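You operate a simulated robot arm through the tools that you are given. There is no shell and no other tool.

The job below is to be done with a simulated robot arm. You get a single attempt, and the scene is never put back.

JOB
Staple the matching slip to the teal letter.
Fine: the slip that bears the letter's word; one staple, at the head; lay both in the grey tray.

Only the result counts: the job must be done as asked and must still hold three seconds after the hand-in. Knocking over, shifting, dropping, spilling or breaking anything else fails it.

ROBOT AND FRAMES
A 6-joint arm with a two-finger gripper, fixed in place. Base frame: the origin is at the foot of the arm, x ahead of it, y to its left, z up. Lengths are in cm, angles in degrees, forces in N, time in s.
Its first joint turns from -166.0 to 166.0 degrees. Payload 2.45 kg.
The TCP is the grasp point between the finger pads, 2 cm short of the fingertips. In the tool frame z runs along the fingers and y along their closing line. Largest opening 14 cm; the body of the gripper starts 16.8 cm behind the TCP.
Orientation is that of the tool frame in the base frame, as a unit quaternion [w, x, y, z]. With the fingers straight down and closing along the base's y, the tool's x points along the base's -x, its y along +y and its z along -z.

CONTROLS
- The arm moves only by the tool move_arm. Its arguments are lists of equal length, an entry for each row: "rotation": the turn, a rotation vector about the base's x, y, z in units of 8 degrees (1.0 is 8 degrees), a list of three; "delta_pos": the shift along the base's x, y, z in units of 40 mm (1.0 is 40 mm), a list of three; "hand": the opening, from 0 (shut) to 1 (fully open). In form: {"rotation": [[ax, ay, az], ...], "delta_pos": [[x, y, z], ...], "hand": [hand, ...]}. A call has 1 to 20 rows; each row shifts and turns the commanded pose from where the row before left it. A call with a number of a shift or a turn outside -1 to 1 is refused whole. Each row takes 0.2 s and may step no farther than 5 cm and 8.6 degrees from the row before; otherwise, or with a gripper value out of range, the whole call is refused. A pose out of reach is approached as far as the arm can. The call stops where the force on the tool passes 60 N (or 10 N more than at its start, if that is more) or the arm is blocked; 0.2 s more then pass. The fingers move at their own pace (about 4.5 cm/s each) and stop on an object; they squeeze with about 24 N. The grip force told is the motor's: it shows also when the fingers shut on nothing. Time passes only in rows, and 0.2 s behind the last, so rows that do not move let the fingers close. The reply holds the time, the measured pose of the TCP, the force on the tool along the base axes, the opening and the grip force, in the units named above and with some noise, with the torque about the TCP (base axes, N m) and any sound that the robot's microphone picked up, and new pictures: "views" is both (left out), scene, wrist or none.
- Cameras (640 x 400 px; columns grow to the right, rows downward): "scene" is fixed at [4.38, -65.71, 131.91]; the picture's right is [0.78, -0.63, 0.00], its down [-0.13, -0.17, -0.98] and it looks along [0.61, 0.76, -0.21] (base axes); focal length 340 px, centre (320, 200). "wrist" rides on the gripper at [7.8, 1.1, -20.9] in the tool frame; the picture's right is [-0.14, 0.99, 0.00], its down [-0.92, -0.13, -0.37] and it looks along [-0.36, -0.05, 0.93] (tool axes); focal length 280 px, centre (320, 200). There is no depth. A picture from a camera that has moved, and an enlarged one, comes with that camera's place and axes in the base frame and with its lens. The place of the scene camera against the robot may be out by one fixed shift of up to 1.2 cm in any direction.
- inspect(camera, box): a new picture of the part [left, top, right, bottom] of that camera's present view, enlarged. No time passes.
- sign_off(): hands the job in; it is judged then, once.

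Nothing tells you positions but the pictures and the camera data. Unless the task says otherwise, let go and move clear before handing in.

The tools are called after ">>>" by a JSON object that holds its "name" and its "arguments". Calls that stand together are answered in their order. move_arm: Moves the arm, as the interface text tells. Its arguments: {"type":"object","properties":{"rotation":{"type":"array","items":{"type":"array","items":{"type":"number"}}},"delta_pos":{"type":"array","items":{"type":"array","items":{"type":"number"}}},"hand":{"type":"array","items":{"type":"number"}},"views":{"type":"string","enum":["both","scene","wrist","none"]}},"required":["rotation","delta_pos","hand"]} The other tools are called the same way: inspect (camera, box) takes an enlarged picture of a part of a camera's view; sign_off () hands the job in.

At the start:

```text
t: 0.0
ee_pos: [74.17, 49.48, 100.27]
tcp_rot: [0.0, 0.0, 1.0, -0.001]
contact_force: [1.4, 1.3, -0.3]
ft_torque: [0.02, -0.03, 0.03]
width: 14.03
finger_force: 0.1
```

scene: 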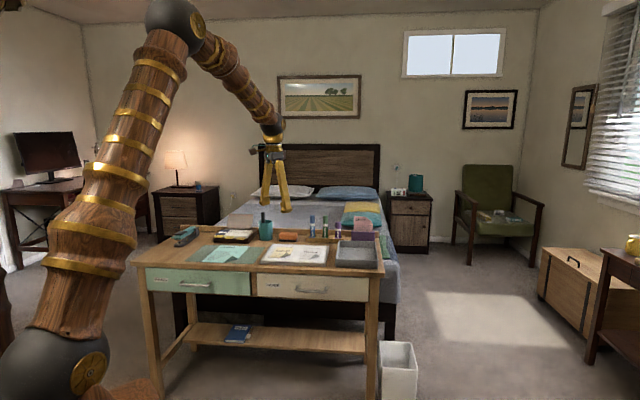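
wrist: 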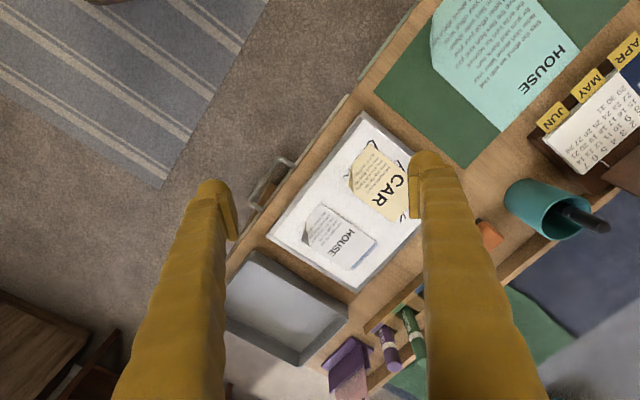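

I see a desk with a teal letter on a green mat, a white board carrying two slips (CAR and HOUSE), a grey tray, and probably a stapler at the desk's left end. I'll enlarge the pictures to take positions before moving.

>>> {"name": "inspect", "arguments": {"camera": "scene", "box": [130, 200, 400, 310]}}

>>> {"name": "inspect", "arguments": {"camera": "wrist", "box": [220, 80, 460, 380]}}

>>> {"name": "inspect", "arguments": {"camera": "scene", "box": [160, 215, 270, 275]}}

```text
2.37 times, centred on (265, 255) of scene
camera zoom: at [4.38, -65.71, 131.91], right [0.78, -0.63, 0.0], down [-0.13, -0.17, -0.98], along [0.61, 0.76, -0.21], focal length 806 px, centre (450, 70)
```

zoom: 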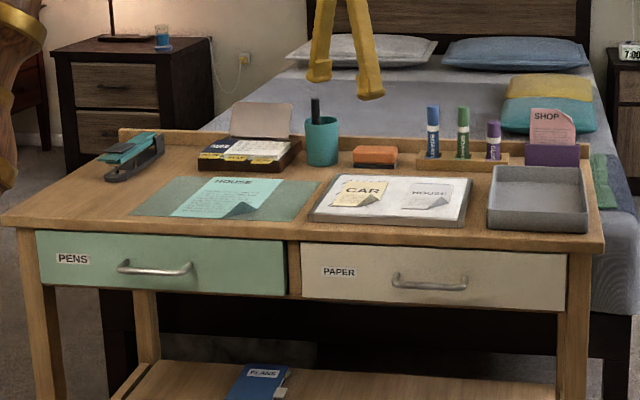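

```text
1.33 times, centred on (340, 230) of wrist
camera zoom: at [66.47, 50.54, 121.14], right [0.14, 0.99, 0.0], down [0.92, -0.13, 0.37], along [0.36, -0.05, -0.93], focal length 374 px, centre (293, 160)
```

zoom: 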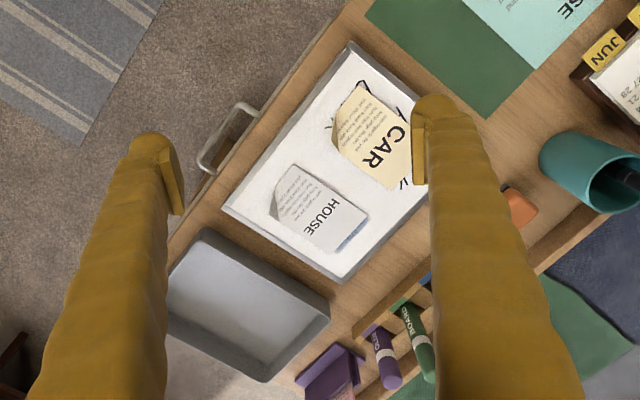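

```text
5.82 times, centred on (215, 245) of scene
camera zoom: at [4.38, -65.71, 131.91], right [0.78, -0.63, 0.0], down [-0.13, -0.17, -0.98], along [0.61, 0.76, -0.21], focal length 1978 px, centre (931, -62)
```

zoom: 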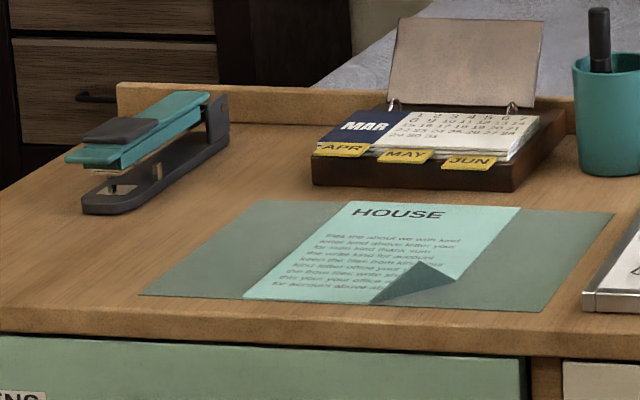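

The HOUSE slip is at about (93, 51, 76). The letter is around (66, 77) and the stapler around (50–60, 99–107). The desk is turned 45° to the base. I'll swing the hand level and high towards the stapler for a better look.

>>> {"name": "move_arm", "arguments": {"rotation": [[0, 0, 0.9375], [0, 0, 0.9375], [0, 0, 0.9375], [0, 0, 0.9375], [0, 0, 0.9375], [0, 0, 0.9375], [0, 0, 0], [0, 0, 0], [0, 0, 0], [0, 0, 0]], "delta_pos": [[-0.6, 0.7, 0], [-0.6, 0.7, 0], [-0.6, 0.7, 0], [-0.6, 0.7, 0], [-0.6, 0.7, 0], [-0.6, 0.7, 0], [-0.6, 0.7, 0], [-0.6, 0.7, 0], [0, 0, 0], [0, 0, 0]], "hand": [1, 1, 1, 1, 1, 1, 1, 1, 1, 1]}}

```text
t: 2.2
ee_pos: [55.15, 71.83, 100.39]
tcp_rot: [0.0, -0.383, 0.924, 0.0]
contact_force: [0.6, 0.1, 0.1]
ft_torque: [0.0, 0.02, 0.02]
width: 13.99
finger_force: 0.1
camera wrist: at [48.98, 67.16, 121.26], right [-0.6, 0.8, 0.0], down [0.74, 0.56, 0.37], along [0.29, 0.22, -0.93], focal length 280 px, centre (320, 200)
```

scene: 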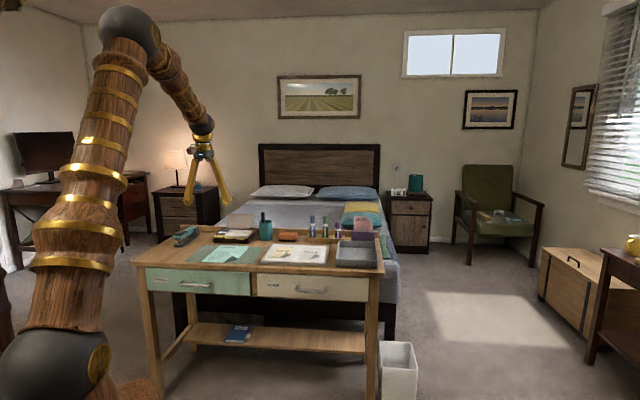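
wrist: 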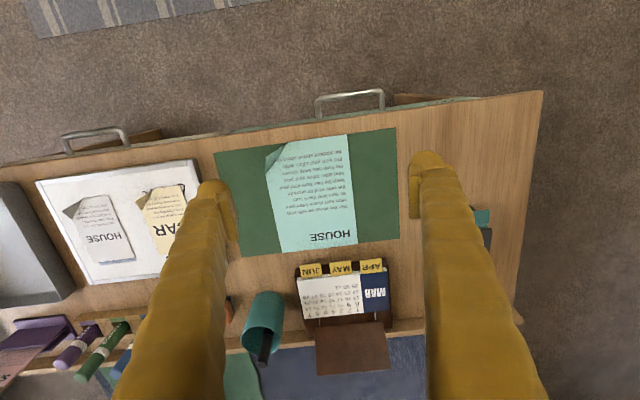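

The letter (A5) has its head at the far side and a lifted corner nearest the robot, near (61.5, 66). Next I shift left to see the stapler between the fingers.

>>> {"name": "move_arm", "arguments": {"rotation": [[0, 0, 0], [0, 0, 0], [0, 0, 0], [0, 0, 0], [0, 0, 0], [0, 0, 0]], "delta_pos": [[-0.75, 0.65, 0], [-0.75, 0.65, 0], [-0.75, 0.65, 0], [-0.75, 0.65, 0], [-0.75, 0.65, 0], [0, 0, 0]], "hand": [1, 1, 1, 1, 1, 1]}}

```text
t: 3.6
ee_pos: [39.97, 84.97, 100.33]
tcp_rot: [0.001, -0.382, 0.924, 0.0]
contact_force: [0.2, 0.3, -0.5]
ft_torque: [-0.01, -0.01, 0.0]
width: 14.02
finger_force: 0.0
camera wrist: at [33.76, 80.29, 121.22], right [-0.6, 0.8, 0.0], down [0.74, 0.56, 0.37], along [0.29, 0.22, -0.93], focal length 280 px, centre (320, 200)
```

scene: 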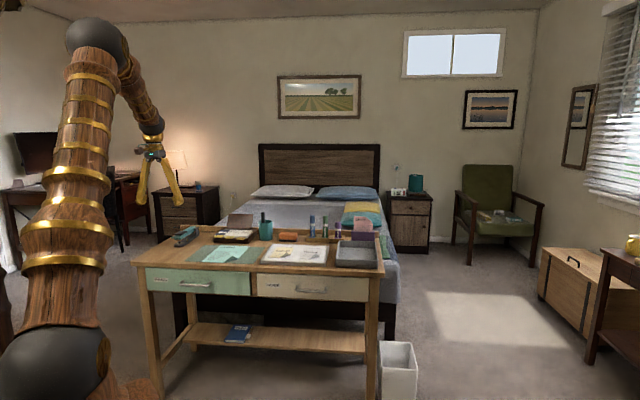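
wrist: 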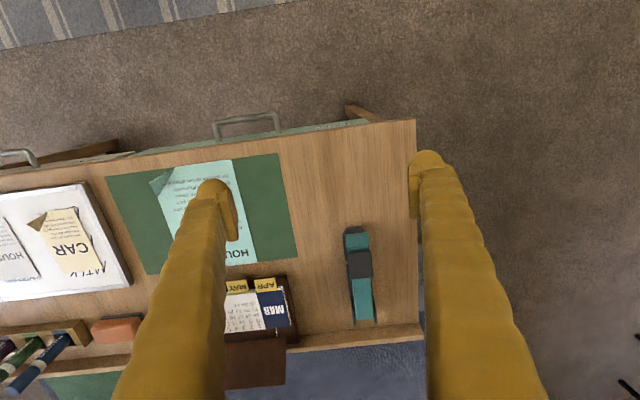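

>>> {"name": "inspect", "arguments": {"camera": "wrist", "box": [300, 200, 420, 340]}}

>>> {"name": "inspect", "arguments": {"camera": "wrist", "box": [100, 140, 310, 280]}}

>>> {"name": "inspect", "arguments": {"camera": "scene", "box": [165, 218, 215, 252]}}

>>> {"name": "inspect", "arguments": {"camera": "scene", "box": [255, 235, 395, 275]}}

```text
2.86 times, centred on (360, 270) of wrist
camera zoom: at [33.76, 80.29, 121.22], right [-0.6, 0.8, 0.0], down [0.74, 0.56, 0.37], along [0.29, 0.22, -0.93], focal length 801 px, centre (206, 0)
```

zoom: 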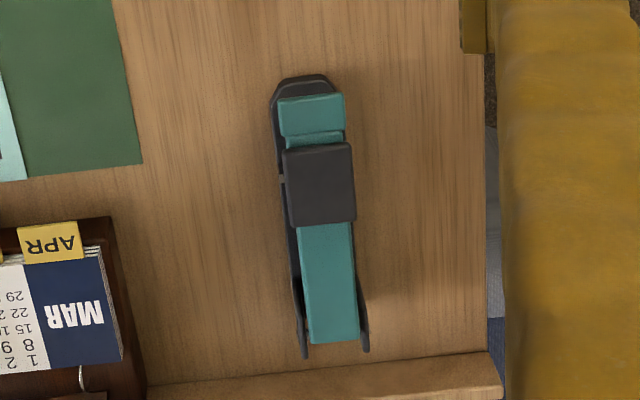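

```text
2.86 times, centred on (205, 210) of wrist
camera zoom: at [33.76, 80.29, 121.22], right [-0.6, 0.8, 0.0], down [0.74, 0.56, 0.37], along [0.29, 0.22, -0.93], focal length 801 px, centre (649, 171)
```

zoom: 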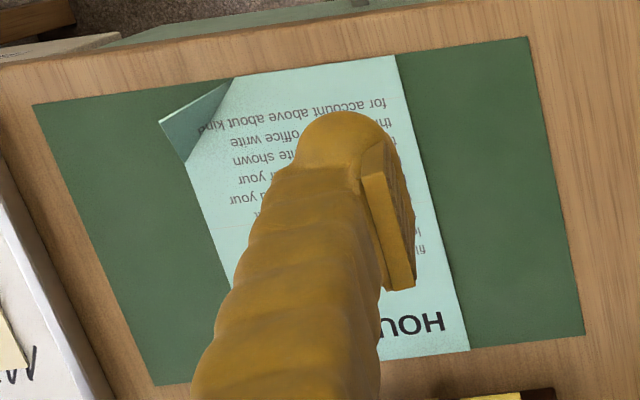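

```text
11.76 times, centred on (190, 235) of scene
camera zoom: at [4.38, -65.71, 131.91], right [0.78, -0.63, 0.0], down [-0.13, -0.17, -0.98], along [0.61, 0.76, -0.21], focal length 4000 px, centre (1849, -212)
```

zoom: 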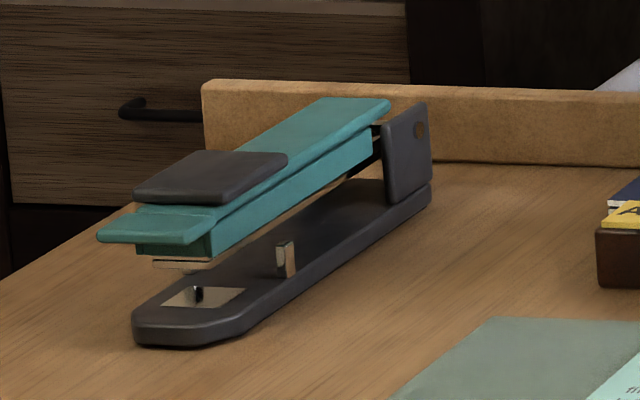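

```text
4.57 times, centred on (325, 255) of scene
camera zoom: at [4.38, -65.71, 131.91], right [0.78, -0.63, 0.0], down [-0.13, -0.17, -0.98], along [0.61, 0.76, -0.21], focal length 1554 px, centre (297, -51)
```

zoom: 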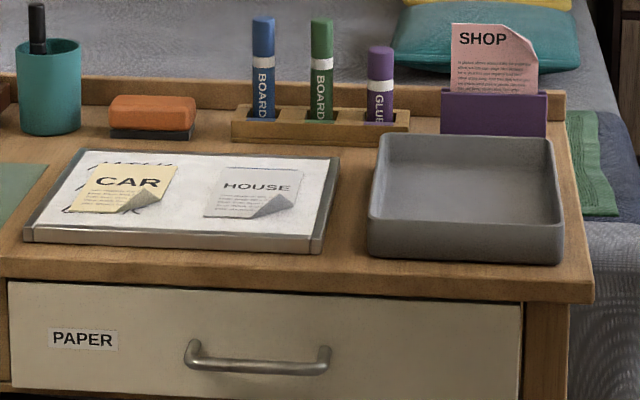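

The stapler's jaw opens toward the robot; its nose is near (49, 99) with the hinge behind. I'll tilt the hand outward to look into the jaw from the front so I can measure the gap.

>>> {"name": "move_arm", "arguments": {"rotation": [[0.707, -0.707, 0], [0.707, -0.707, 0], [0.707, -0.707, 0], [0.707, -0.707, 0], [0.707, -0.707, 0], [0, 0, 0]], "delta_pos": [[0, 0, -0.5], [0, 0, -0.5], [0, 0, -0.5], [0, 0, -0.5], [0, 0, -0.3], [0, 0, 0]], "hand": [1, 1, 1, 1, 1, 1]}}

```text
t: 5.0
ee_pos: [39.97, 84.87, 91.16]
tcp_rot: [0.317, -0.359, 0.868, 0.132]
contact_force: [0.5, 0.1, 0.7]
ft_torque: [-0.02, 0.05, 0.02]
width: 14.03
finger_force: 0.0
camera wrist: at [25.69, 71.95, 102.01], right [-0.63, 0.77, 0.09], down [0.42, 0.24, 0.87], along [0.66, 0.59, -0.48], focal length 280 px, centre (320, 200)
```

scene: 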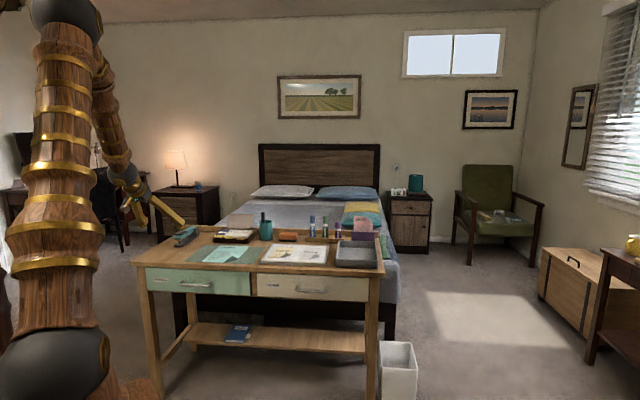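
wrist: 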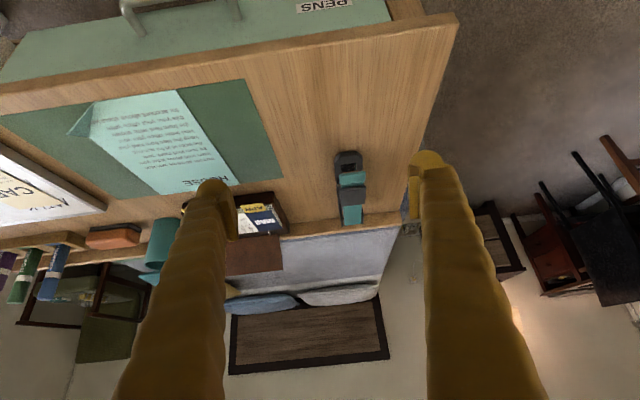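

>>> {"name": "inspect", "arguments": {"camera": "wrist", "box": [310, 135, 390, 235]}}

>>> {"name": "inspect", "arguments": {"camera": "wrist", "box": [50, 80, 290, 230]}}

```text
4.00 times, centred on (350, 185) of wrist
camera zoom: at [25.69, 71.95, 102.01], right [-0.63, 0.77, 0.09], down [0.42, 0.24, 0.87], along [0.66, 0.59, -0.48], focal length 1122 px, centre (200, 260)
```

zoom: 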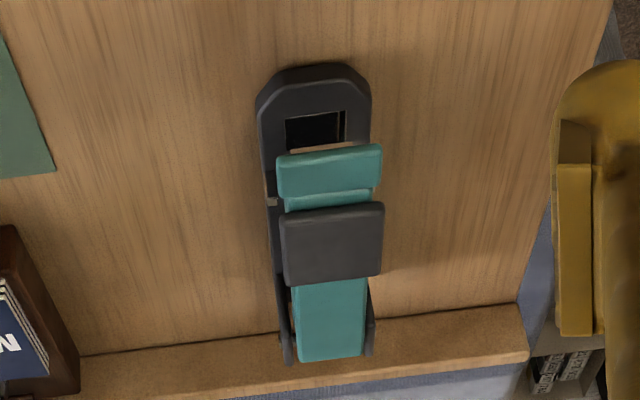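

```text
2.67 times, centred on (170, 155) of wrist
camera zoom: at [25.69, 71.95, 102.01], right [-0.63, 0.77, 0.09], down [0.42, 0.24, 0.87], along [0.66, 0.59, -0.48], focal length 748 px, centre (720, 320)
```

zoom: 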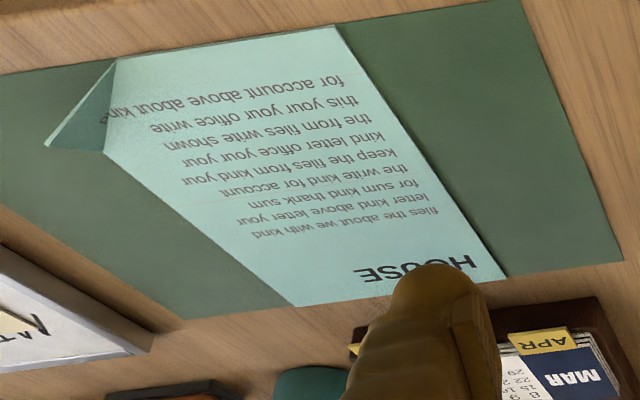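

I can see the anvil slot and the nose. A lower look from the right-front side will give the gap height.

>>> {"name": "move_arm", "arguments": {"rotation": [[0, 0, 0.9375], [0, 0, 0.9375], [0, 0, 0.9375], [0, 0, 0.9375], [0, 0, 0.9375], [0, 0, 0.9375], [0.9375, 0, 0], [0.9375, 0, 0], [0, 0, 0]], "delta_pos": [[0.25, -0.1, 0], [0.25, -0.1, 0], [0.25, -0.1, 0], [0.25, -0.1, 0], [0.25, -0.1, 0], [0.25, -0.1, 0], [0.25, -0.1, -0.8], [0.25, -0.1, -0.7], [0, 0, 0]], "hand": [1, 1, 1, 1, 1, 1, 1, 1, 1], "views": "wrist"}}

>>> {"name": "inspect", "arguments": {"camera": "wrist", "box": [240, 130, 400, 260]}}

```text
t: 7.0
ee_pos: [47.65, 81.87, 84.91]
tcp_rot: [0.329, -0.607, 0.649, 0.319]
contact_force: [-1.1, 0.4, 0.3]
ft_torque: [0.02, 0.05, 0.0]
width: 13.98
finger_force: 0.1
out of reach, approached as far as the arm can: row 3
camera wrist: at [45.49, 60.37, 90.62], right [-0.98, 0.14, 0.13], down [0.16, 0.23, 0.96], along [0.1, 0.96, -0.24], focal length 280 px, centre (320, 200)
```

wrist: 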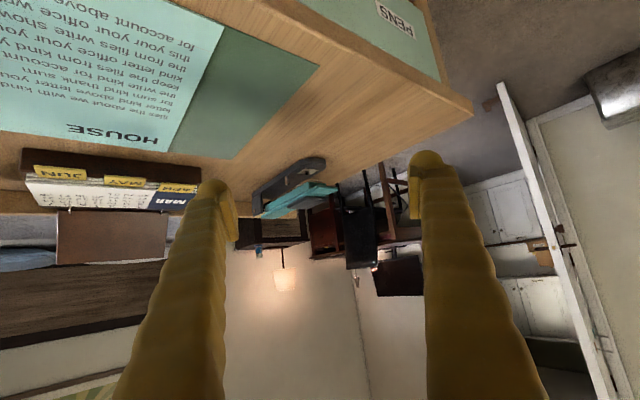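

```text
3.08 times, centred on (320, 195) of wrist
camera zoom: at [45.49, 60.37, 90.62], right [-0.98, 0.14, 0.13], down [0.16, 0.23, 0.96], along [0.1, 0.96, -0.24], focal length 863 px, centre (320, 215)
```

zoom: 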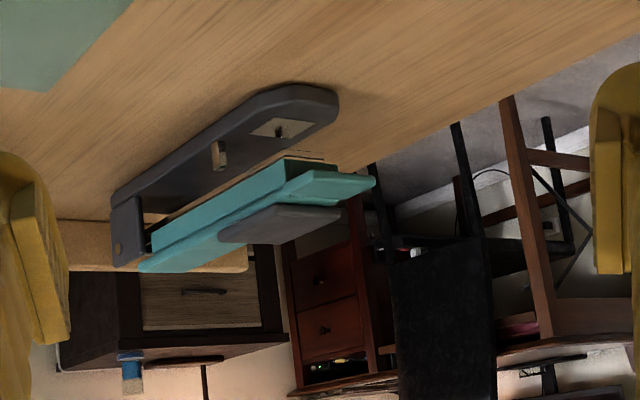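

>>> {"name": "inspect", "arguments": {"camera": "wrist", "box": [262, 148, 342, 224]}}

```text
5.26 times, centred on (302, 186) of wrist
camera zoom: at [45.49, 60.37, 90.62], right [-0.98, 0.14, 0.13], down [0.16, 0.23, 0.96], along [0.1, 0.96, -0.24], focal length 1476 px, centre (415, 274)
```

zoom: 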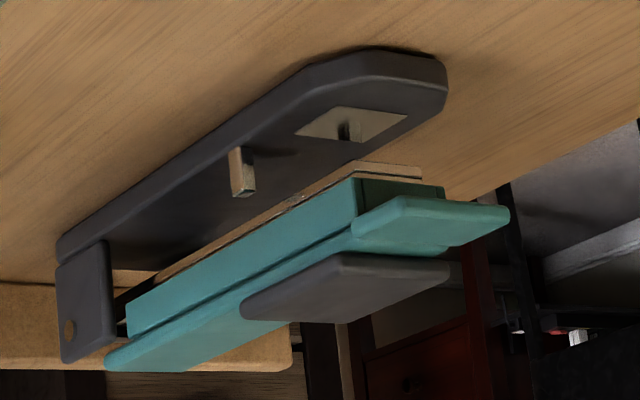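

From three views I take the stapler axis to run parallel to the desk depth, anvil near (51.5, 102.5), base top z≈75.0 and head underside z≈77.1. The desk is at z≈74 and the letter flap stands up about a fold line along base x near (58.6–65.4, 68). I'll now turn the hand to face this flap.

>>> {"name": "move_arm", "arguments": {"rotation": [[-0.982, 0, 0], [-0.982, 0, 0], [-0.982, 0, 0], [-0.982, 0, 0], [-0.982, 0, 0], [-0.982, 0, 0], [-0.982, 0, 0], [0, 0, -0.9], [0, 0, -0.9], [0, 0, -0.9], [0, 0, -0.9], [0, 0, -0.9], [0, 0, -0.9], [0, 0, -0.9], [0, 0, -0.9], [0, 0, -0.9], [0, 0, -0.9], [0, 0, -0.9], [0, 0, -0.9]], "delta_pos": [[0, -0.1, 0.5], [0, -0.1, 0.5], [0, -0.1, 0.5], [0, -0.1, 0.5], [0, -0.1, 0.5], [0, -0.1, 0.5], [0, -0.1, 0.2], [0.2, -0.3, 0], [0.2, -0.3, 0], [0.3, -0.4, 0], [0.3, -0.4, 0], [0.3, -0.4, 0], [0.3, -0.4, 0], [0.3, -0.4, 0], [0.4, -0.4, 0], [0.4, -0.5, 0], [0.4, -0.5, 0], [0.3, -0.4, 0], [0.2, -0.3, 0]], "hand": [1, 1, 1, 1, 1, 1, 1, 1, 1, 1, 1, 1, 1, 1, 1, 1, 1, 1, 1], "views": "wrist"}}

```text
t: 11.0
ee_pos: [63.43, 54.21, 90.94]
tcp_rot: [0.076, -0.282, 0.949, 0.116]
contact_force: [0.1, -0.9, 0.6]
ft_torque: [0.0, -0.04, 0.04]
width: 14.03
finger_force: 0.0
out of reach, approached as far as the arm can: row 5, 6, 7, 11, 12, 13, 14, 15, 16, 17, 18, 19
camera wrist: at [54.82, 45.66, 109.59], right [-0.43, 0.88, 0.2], down [0.81, 0.28, 0.52], along [0.4, 0.39, -0.83], focal length 280 px, centre (320, 200)
```

wrist: 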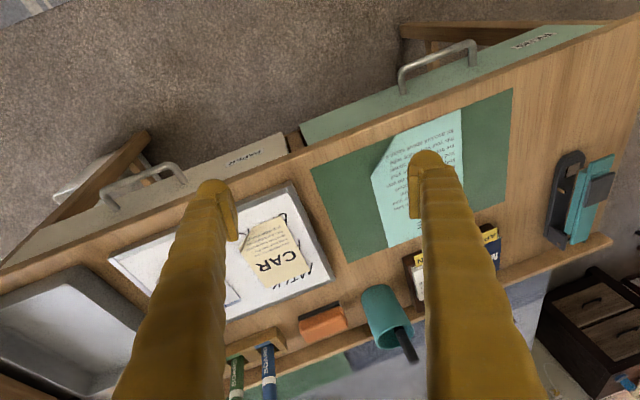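

The arm reports part of that turn as out of reach, so I'll wait a moment and see where it settles.

>>> {"name": "move_arm", "arguments": {"rotation": [[0, 0, 0], [0, 0, 0]], "delta_pos": [[0, 0, 0], [0, 0, 0]], "hand": [1, 1]}}

```text
t: 11.6
ee_pos: [63.34, 54.23, 90.93]
tcp_rot: [0.075, -0.282, 0.95, 0.114]
contact_force: [-0.8, 0.0, -0.3]
ft_torque: [-0.01, -0.02, -0.02]
width: 14.03
finger_force: 0.1
camera wrist: at [54.83, 45.69, 109.59], right [-0.43, 0.88, 0.2], down [0.81, 0.28, 0.52], along [0.4, 0.39, -0.83], focal length 280 px, centre (320, 200)
```

scene: 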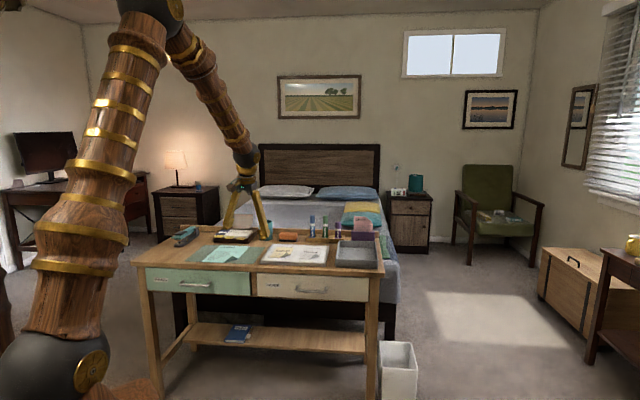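
wrist: 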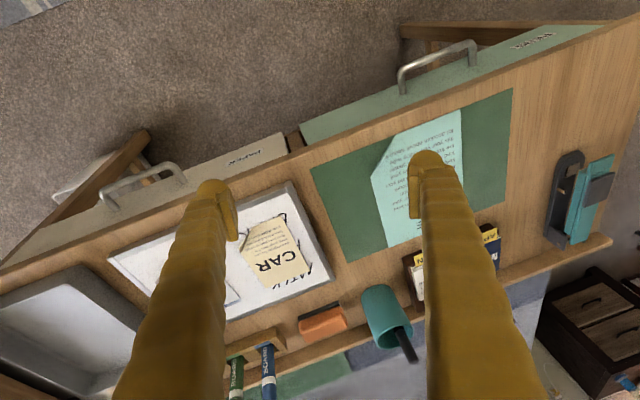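

>>> {"name": "move_arm", "arguments": {"rotation": [[-0.95, 0.285, 0], [-0.95, 0.285, 0], [0, 0, -0.9], [0, 0, -0.9]], "delta_pos": [[0, 0, 0.5], [0, 0, 0.5], [0, 0, 0], [0, 0, 0]], "hand": [1, 1, 1, 1], "views": "none"}}

```text
t: 12.6
ee_pos: [64.18, 49.78, 91.12]
tcp_rot: [-0.004, -0.234, 0.964, 0.124]
contact_force: [0.6, 0.1, -0.1]
ft_torque: [0.01, 0.01, 0.0]
width: 14.02
finger_force: 0.0
out of reach, approached as far as the arm can: row 1, 2, 3, 4
```

The wrist seems to have flipped through a singularity and is now held at a joint limit. I'll look at the arm to work out how to unwind it.

>>> {"name": "inspect", "arguments": {"camera": "scene", "box": [30, 0, 330, 250]}}

>>> {"name": "inspect", "arguments": {"camera": "scene", "box": [200, 120, 300, 250]}}

```text
1.60 times, centred on (180, 125) of scene
camera zoom: at [4.38, -65.71, 131.91], right [0.78, -0.63, 0.0], down [-0.13, -0.17, -0.98], along [0.61, 0.76, -0.21], focal length 544 px, centre (544, 320)
```

zoom: 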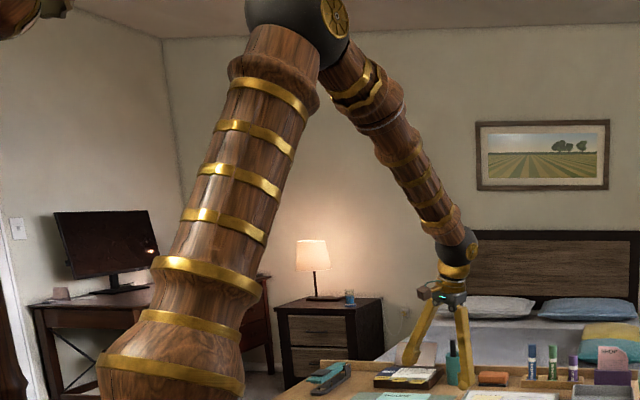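

```text
3.08 times, centred on (250, 185) of scene
camera zoom: at [4.38, -65.71, 131.91], right [0.78, -0.63, 0.0], down [-0.13, -0.17, -0.98], along [0.61, 0.76, -0.21], focal length 1046 px, centre (535, 246)
```

zoom: 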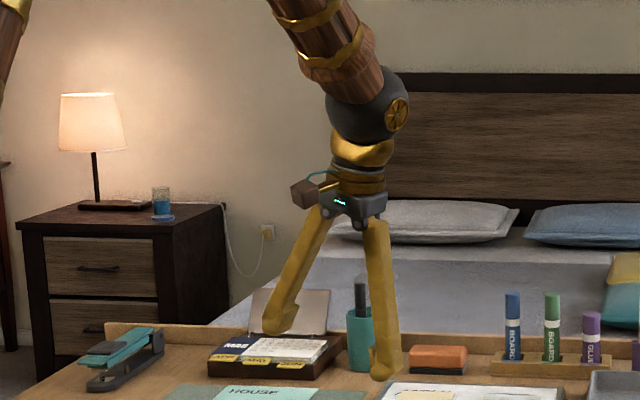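

The numbers fit a forearm-roll joint at its limit on a flipped wrist branch. I'll unwind it high above the desk: swing the tool left, straight through the forearm axis, and come back down on the right side.

>>> {"name": "move_arm", "arguments": {"rotation": [[0.776, -0.527, -0.182], [0.776, -0.527, -0.182], [0.776, -0.527, -0.182], [0.776, -0.527, -0.182], [0.776, -0.527, -0.182], [0.776, -0.527, -0.182], [0, 0, 0]], "delta_pos": [[0.5625, 0.65, 0.52], [0.5625, 0.65, 0.52], [0.5625, 0.65, 0.52], [0.5625, 0.65, 0.52], [0.5625, 0.65, 0.52], [0.5625, 0.65, 0.52], [0, 0, 0]], "hand": [1, 1, 1, 1, 1, 1, 1], "views": "scene"}}

```text
t: 14.2
ee_pos: [77.68, 65.34, 103.77]
tcp_rot: [0.287, -0.172, 0.867, 0.37]
contact_force: [0.9, -0.4, -0.7]
ft_torque: [-0.02, 0.02, -0.03]
width: 14.0
finger_force: 0.0
```

scene: 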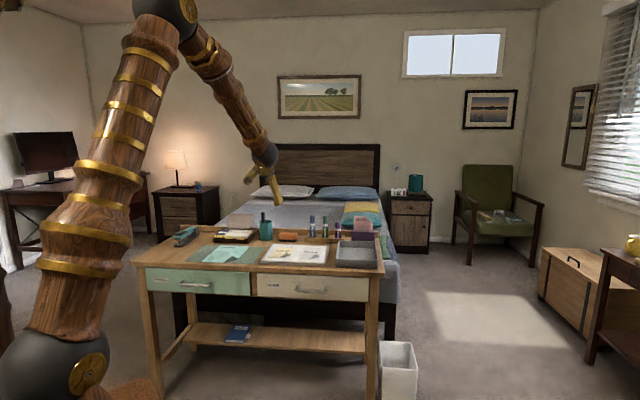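

Leg one went cleanly. Now the straight crossing.

>>> {"name": "move_arm", "arguments": {"rotation": [[-0.467, -0.299, -0.7], [-0.467, -0.299, -0.7], [-0.467, -0.299, -0.7], [-0.467, -0.299, -0.7], [-0.467, -0.299, -0.7], [-0.467, -0.299, -0.7], [-0.467, -0.299, -0.7], [0, 0, 0]], "delta_pos": [[0.6, -0.65, -0.2], [0.58, -0.71, -0.15], [0.55, -0.77, -0.08], [0.5, -0.8, 0.0], [0.47, -0.83, 0.08], [0.43, -0.86, 0.15], [0.4, -0.9, 0.2], [0, 0, 0]], "hand": [1, 1, 1, 1, 1, 1, 1, 1], "views": "scene"}}

```text
t: 16.0
ee_pos: [92.03, 43.47, 104.16]
tcp_rot: [0.478, -0.014, 0.878, 0.017]
contact_force: [-2.2, -3.0, -2.8]
ft_torque: [0.35, -0.58, 0.24]
width: 14.02
finger_force: 0.1
```

scene: 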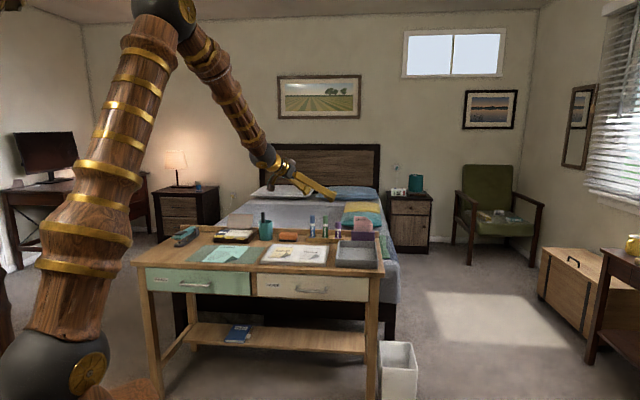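

>>> {"name": "move_arm", "arguments": {"rotation": [[-0.016, 0.955, 0.023], [-0.016, 0.955, 0.023], [-0.016, 0.955, 0.023], [-0.016, 0.955, 0.023], [-0.016, 0.955, 0.023], [-0.016, 0.955, 0.023], [-0.016, 0.955, 0.023], [0, 0, 0]], "delta_pos": [[-0.871, 0, -0.3], [-0.871, 0, -0.4], [-0.871, 0, -0.45], [-0.871, 0, -0.486], [-0.871, 0, -0.4], [-0.871, 0, -0.3], [-0.6, 0, -0.1], [0, 0, 0]], "hand": [1, 1, 1, 1, 1, 1, 1, 1]}}

```text
t: 17.8
ee_pos: [68.84, 43.72, 92.31]
tcp_rot: [0.116, 0.015, 0.993, -0.023]
contact_force: [0.0, -0.1, -0.2]
ft_torque: [-0.02, -0.01, 0.01]
width: 14.0
finger_force: 0.0
out of reach, approached as far as the arm can: row 5, 6, 7
camera wrist: at [56.69, 45.99, 110.61], right [0.17, 0.99, -0.01], down [0.81, -0.13, 0.58], along [0.57, -0.11, -0.82], focal length 280 px, centre (320, 200)
```

scene: 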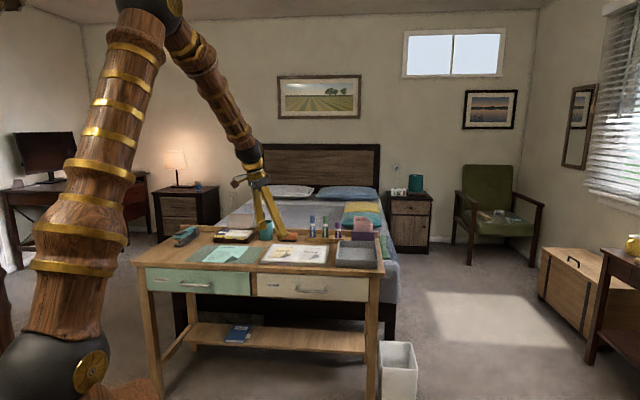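
wrist: 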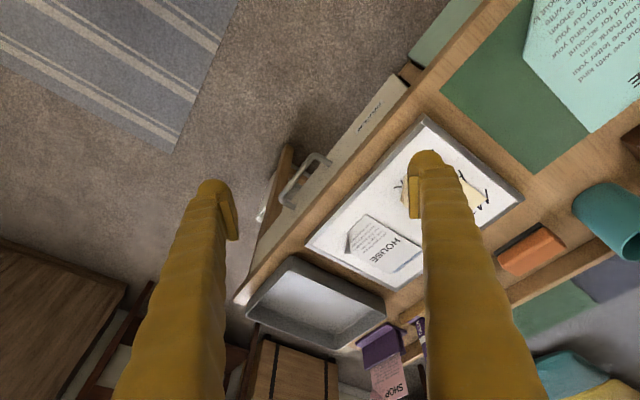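

It took the roll instead of the pitch through the axis, so the wrist is still flipped and at the opposite limit. I'll cross again straight upward within the arm's plane, where the miss is smallest.

>>> {"name": "move_arm", "arguments": {"rotation": [[0.636, -0.733, 0.188], [0.636, -0.733, 0.188], [0.636, -0.733, 0.188], [0, 0, 0], [0.726, -0.633, 0.269], [0.726, -0.633, 0.269], [0.726, -0.633, 0.269], [0.726, -0.633, 0.269], [0.726, -0.633, 0.269], [0, 0, 0]], "delta_pos": [[0.717, 0.708, 0.367], [0.717, 0.708, 0.367], [0.717, 0.708, 0.367], [0, 0, 0], [0.465, 0.78, 0.583], [0.38, 0.735, 0.698], [0.29, 0.67, 0.8], [0.19, 0.59, 0.883], [0.09, 0.505, 0.953], [0, 0, 0]], "hand": [1, 1, 1, 1, 1, 1, 1, 1, 1, 1], "views": "none"}}

>>> {"name": "inspect", "arguments": {"camera": "scene", "box": [200, 80, 360, 210]}}

```text
t: 20.2
ee_pos: [85.78, 56.6, 109.0]
tcp_rot: [0.43, 0.127, 0.84, 0.307]
contact_force: [-0.6, 0.0, -0.3]
ft_torque: [0.03, 0.03, -0.01]
width: 14.03
finger_force: 0.0
out of reach, approached as far as the arm can: row 6, 7
stopped in row 10: the arm was blocked; the commanded pose is now the measured one
```

```text
3.08 times, centred on (280, 145) of scene
camera zoom: at [4.38, -65.71, 131.91], right [0.78, -0.63, 0.0], down [-0.13, -0.17, -0.98], along [0.61, 0.76, -0.21], focal length 1046 px, centre (443, 369)
```

zoom: 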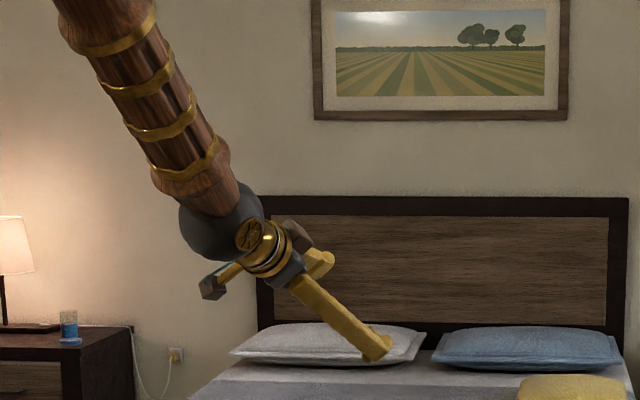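

>>> {"name": "move_arm", "arguments": {"rotation": [[0, 0, 0], [0, 0, 0]], "delta_pos": [[0, 0, 0], [0, 0, 0]], "hand": [1, 1]}}

>>> {"name": "inspect", "arguments": {"camera": "scene", "box": [220, 120, 320, 200]}}

```text
t: 20.8
ee_pos: [85.89, 56.47, 108.94]
tcp_rot: [0.429, 0.126, 0.84, 0.308]
contact_force: [0.5, 0.6, 0.6]
ft_torque: [-0.02, 0.0, -0.01]
width: 14.02
finger_force: 0.1
camera wrist: at [64.57, 52.58, 113.81], right [0.03, 0.71, 0.71], down [0.26, -0.69, 0.68], along [0.96, 0.17, -0.21], focal length 280 px, centre (320, 200)
```

scene: 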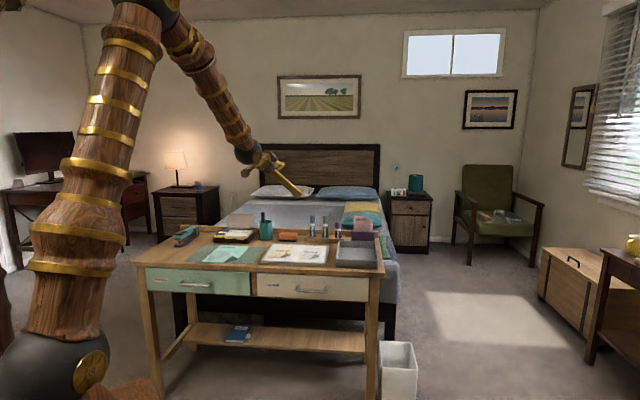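
wrist: 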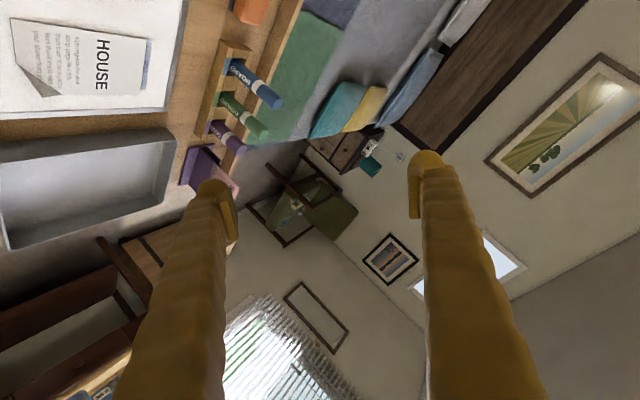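

```text
5.00 times, centred on (270, 160) of scene
camera zoom: at [4.38, -65.71, 131.91], right [0.78, -0.63, 0.0], down [-0.13, -0.17, -0.98], along [0.61, 0.76, -0.21], focal length 1700 px, centre (570, 400)
```

zoom: 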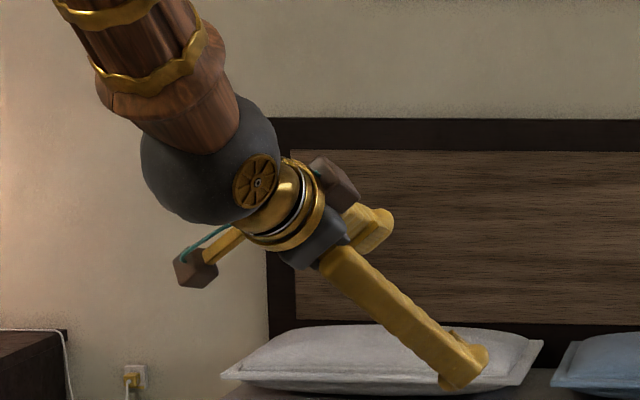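

The tool now points above the forearm with the roll near zero. I'll line it up exactly in the arm's vertical plane, so tilting down will use the pitch joint alone.

>>> {"name": "move_arm", "arguments": {"rotation": [[0.505, -0.517, 0.437], [0.505, -0.517, 0.437], [0, 0, 0], [0, 0, 0]], "delta_pos": [[0, 0.46, 0.64], [0, 0.46, 0.64], [0, 0, 0], [0, 0, 0]], "hand": [1, 1, 1, 1], "views": "scene"}}

>>> {"name": "inspect", "arguments": {"camera": "scene", "box": [220, 110, 320, 190]}}

```text
t: 21.8
ee_pos: [85.77, 60.07, 114.05]
tcp_rot: [0.46, 0.081, 0.789, 0.4]
contact_force: [0.6, 0.1, -0.2]
ft_torque: [-0.01, -0.03, 0.0]
width: 14.0
finger_force: 0.0
```

scene: 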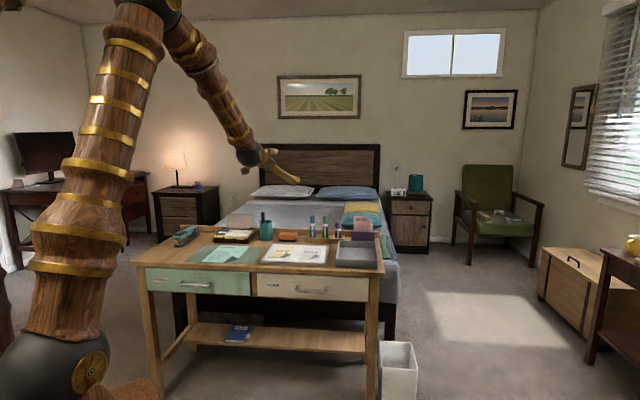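

```text
5.00 times, centred on (270, 150) of scene
camera zoom: at [4.38, -65.71, 131.91], right [0.78, -0.63, 0.0], down [-0.13, -0.17, -0.98], along [0.61, 0.76, -0.21], focal length 1700 px, centre (570, 450)
```

zoom: 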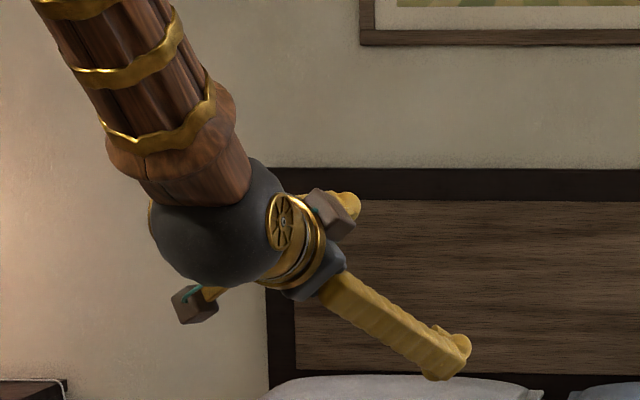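

The tool is in plane to 0.2°, so the roll must be zero here. Now I tilt straight down within the plane.

>>> {"name": "move_arm", "arguments": {"rotation": [[-0.574, 0.819, 0], [-0.574, 0.819, 0], [-0.574, 0.819, 0], [-0.574, 0.819, 0], [-0.574, 0.819, 0], [-0.574, 0.819, 0], [0, 0, 0]], "delta_pos": [[-0.287, -0.201, -1.0], [-0.403, -0.283, -0.965], [-0.508, -0.356, -0.885], [-0.604, -0.423, -0.79], [-0.688, -0.482, -0.68], [-0.76, -0.532, -0.558], [0, 0, 0]], "hand": [1, 1, 1, 1, 1, 1, 1], "views": "none"}}

```text
t: 23.4
ee_pos: [73.09, 51.58, 95.11]
tcp_rot: [0.176, 0.1, 0.967, 0.153]
contact_force: [0.3, -0.6, -0.6]
ft_torque: [0.04, -0.01, -0.02]
width: 14.02
finger_force: 0.1
out of reach, approached as far as the arm can: row 4
```

>>> {"name": "move_arm", "arguments": {"rotation": [[-0.574, 0.819, 0], [-0.574, 0.819, 0], [-0.574, 0.819, 0], [-0.215, 0.307, 0], [0, 0, 0]], "delta_pos": [[-0.5, -0.35, -0.3], [-0.5, -0.35, -0.2], [-0.5, -0.35, -0.1], [-0.2, -0.14, 0], [0, 0, 0]], "hand": [1, 1, 1, 1, 1], "views": "scene"}}

```text
t: 24.6
ee_pos: [66.35, 46.87, 92.69]
tcp_rot: [0.0, 0.104, 0.995, 0.001]
contact_force: [0.1, -0.9, -0.4]
ft_torque: [-0.01, -0.01, 0.03]
width: 14.0
finger_force: 0.0
```

scene: 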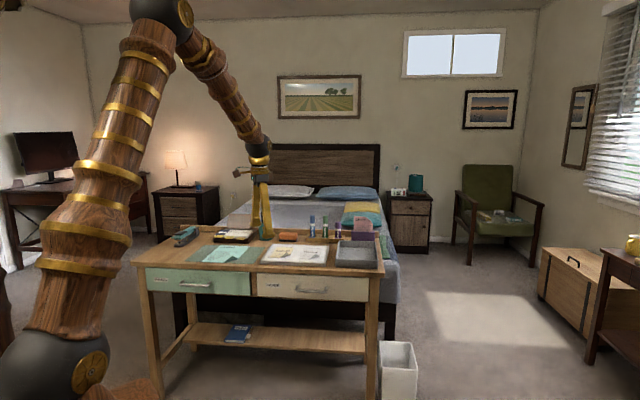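

The wrist is back on its normal branch with no limit reported, and I'll keep clear of that alignment from now on. Next I'll turn to face the letter's flap, tilted 25° toward +y, and look at it.

>>> {"name": "move_arm", "arguments": {"rotation": [[0, 0, 0.75], [0, 0, 0.75], [0.78, 0, 0], [0.78, 0, 0], [0.78, 0, 0], [0.78, 0, 0], [0, 0, 0]], "delta_pos": [[-0.181, 0.555, -0.137], [-0.181, 0.555, -0.137], [-0.181, 0.555, -0.137], [-0.181, 0.555, -0.137], [-0.181, 0.555, -0.137], [-0.181, 0.555, -0.137], [0, 0, 0]], "hand": [1, 1, 1, 1, 1, 1, 1]}}

```text
t: 26.2
ee_pos: [62.12, 60.26, 89.42]
tcp_rot: [0.0, -0.002, 0.976, 0.218]
contact_force: [-0.1, 0.3, 0.0]
ft_torque: [0.02, 0.02, 0.01]
width: 13.97
finger_force: 0.0
camera wrist: at [54.44, 52.39, 108.74], right [0.14, 0.9, 0.42], down [0.92, -0.27, 0.28], along [0.37, 0.35, -0.86], focal length 280 px, centre (320, 200)
```

scene: 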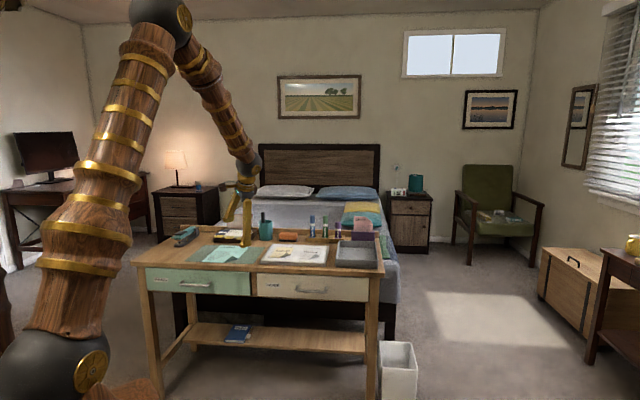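
wrist: 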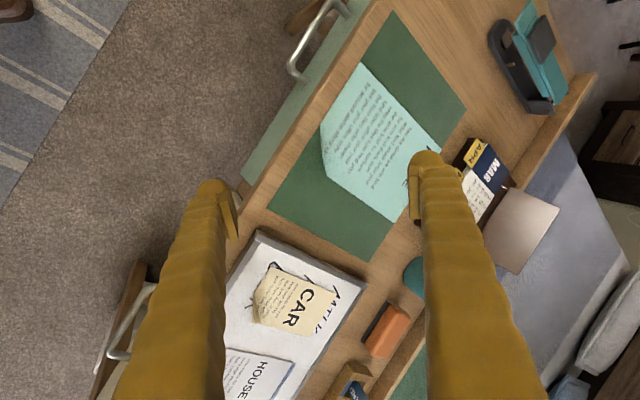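

>>> {"name": "inspect", "arguments": {"camera": "wrist", "box": [290, 90, 410, 210]}}

>>> {"name": "inspect", "arguments": {"camera": "scene", "box": [200, 240, 260, 270]}}

>>> {"name": "inspect", "arguments": {"camera": "wrist", "box": [220, 220, 380, 400]}}

```text
3.33 times, centred on (350, 150) of wrist
camera zoom: at [54.44, 52.39, 108.74], right [0.14, 0.9, 0.42], down [0.92, -0.27, 0.28], along [0.37, 0.35, -0.86], focal length 935 px, centre (220, 367)
```

zoom: 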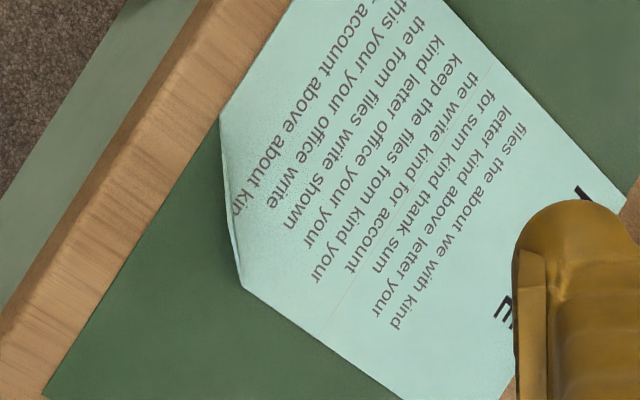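

```text
10.67 times, centred on (230, 255) of scene
camera zoom: at [4.38, -65.71, 131.91], right [0.78, -0.63, 0.0], down [-0.13, -0.17, -0.98], along [0.61, 0.76, -0.21], focal length 3626 px, centre (1280, -387)
```

zoom: 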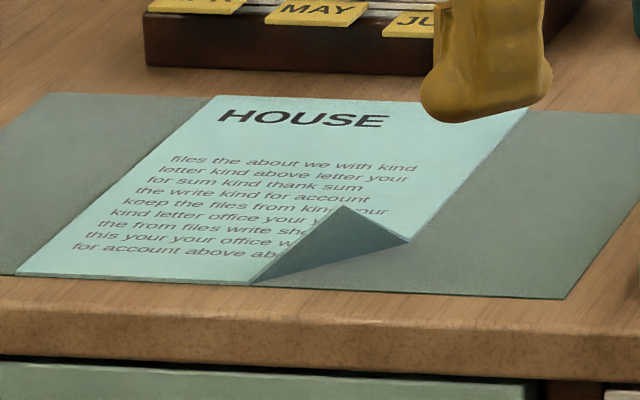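

```text
2.22 times, centred on (300, 310) of wrist
camera zoom: at [54.44, 52.39, 108.74], right [0.14, 0.9, 0.42], down [0.92, -0.27, 0.28], along [0.37, 0.35, -0.86], focal length 623 px, centre (364, -44)
```

zoom: 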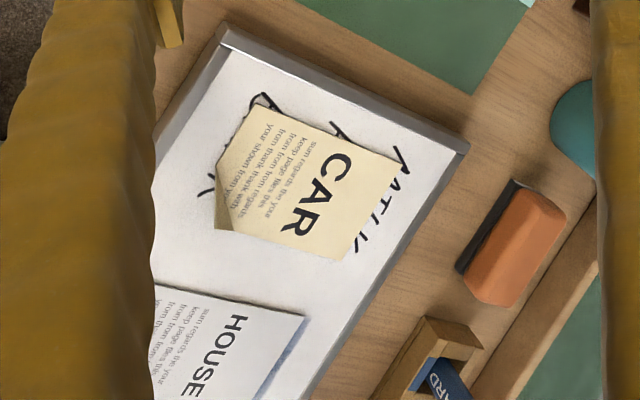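

The flap is seen edge-on, so my 25° tilt matches its plane (fold line y≈67.9, centred at x≈62.2). I'll narrow the fingers and come down along the flap's plane.

>>> {"name": "move_arm", "arguments": {"rotation": [[0, 0, 0], [0, 0, 0], [0, 0, 0], [0, 0, 0], [0, 0, 0], [0, 0, 0], [0, 0, 0]], "delta_pos": [[0.02, 0.35, -0.65], [0, 0.35, -0.65], [0, 0.35, -0.645], [0, 0, 0], [0, 0, 0], [0, 0, 0], [0, 0, 0]], "hand": [0.22, 0.22, 0.22, 0.22, 0.22, 0.22, 0.22]}}

>>> {"name": "inspect", "arguments": {"camera": "wrist", "box": [260, 80, 400, 220]}}

>>> {"name": "inspect", "arguments": {"camera": "scene", "box": [200, 235, 260, 270]}}

```text
t: 27.8
ee_pos: [62.26, 64.53, 81.5]
tcp_rot: [-0.001, -0.001, 0.976, 0.217]
contact_force: [-1.4, 0.0, 0.4]
ft_torque: [0.03, 0.0, 0.04]
width: 3.08
finger_force: 0.1
camera wrist: at [54.57, 56.68, 100.99], right [0.14, 0.9, 0.42], down [0.92, -0.27, 0.28], along [0.36, 0.35, -0.86], focal length 280 px, centre (320, 200)
```

scene: 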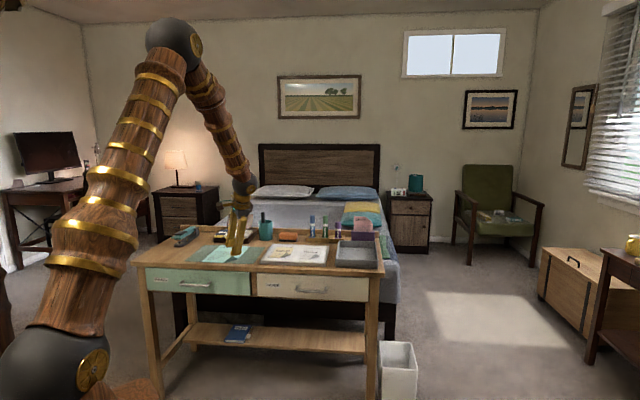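
wrist: 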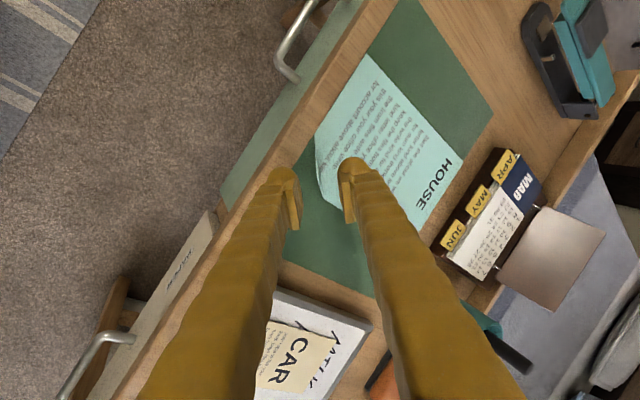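

```text
2.86 times, centred on (330, 150) of wrist
camera zoom: at [54.57, 56.68, 100.99], right [0.14, 0.9, 0.42], down [0.92, -0.27, 0.28], along [0.36, 0.35, -0.86], focal length 801 px, centre (291, 343)
```

zoom: 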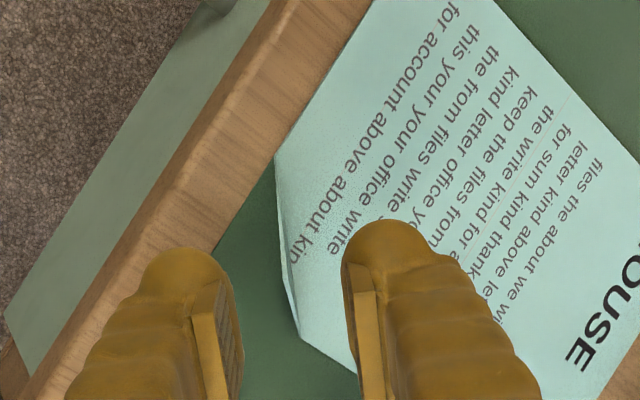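

```text
10.67 times, centred on (230, 252) of scene
camera zoom: at [4.38, -65.71, 131.91], right [0.78, -0.63, 0.0], down [-0.13, -0.17, -0.98], along [0.61, 0.76, -0.21], focal length 3626 px, centre (1280, -360)
```

zoom: 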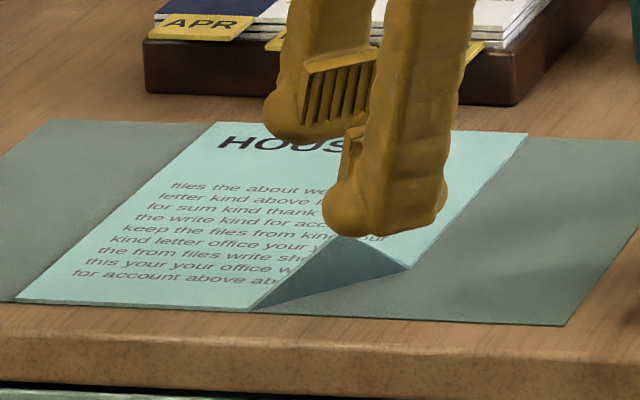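

>>> {"name": "move_arm", "arguments": {"rotation": [[0, 0, 0], [0, 0, 0], [0, 0, 0], [0, 0, 0], [0, 0, 0]], "delta_pos": [[0, 0.115, -0.245], [0, 0.115, -0.245], [0, 0.115, -0.245], [0, 0.115, -0.245], [0, 0, 0]], "hand": [0.22, 0.22, 0.22, 0.22, 0.22], "views": "none"}}

>>> {"name": "inspect", "arguments": {"camera": "wrist", "box": [260, 80, 400, 220]}}

>>> {"name": "inspect", "arguments": {"camera": "scene", "box": [210, 235, 260, 270]}}

```text
t: 29.0
ee_pos: [62.05, 66.22, 77.81]
tcp_rot: [-0.001, -0.002, 0.976, 0.217]
contact_force: [0.7, -0.2, -0.3]
ft_torque: [-0.01, 0.01, 0.01]
width: 3.09
finger_force: 0.0
```

```text
2.86 times, centred on (330, 150) of wrist
camera zoom: at [54.48, 58.37, 97.12], right [0.14, 0.9, 0.42], down [0.92, -0.27, 0.28], along [0.36, 0.35, -0.86], focal length 801 px, centre (291, 343)
```

zoom: 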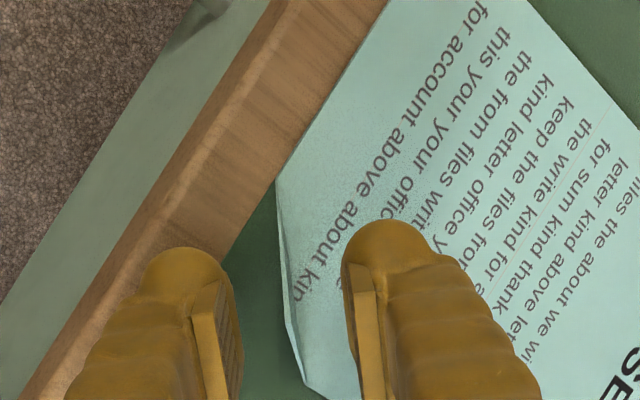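

```text
11.43 times, centred on (235, 252) of scene
camera zoom: at [4.38, -65.71, 131.91], right [0.78, -0.63, 0.0], down [-0.13, -0.17, -0.98], along [0.61, 0.76, -0.21], focal length 3885 px, centre (1291, -400)
```

zoom: 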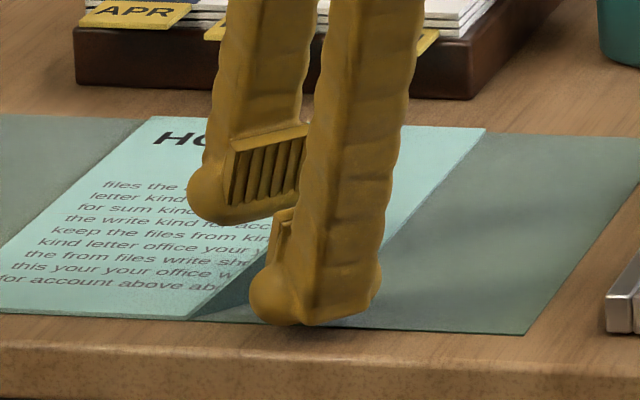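

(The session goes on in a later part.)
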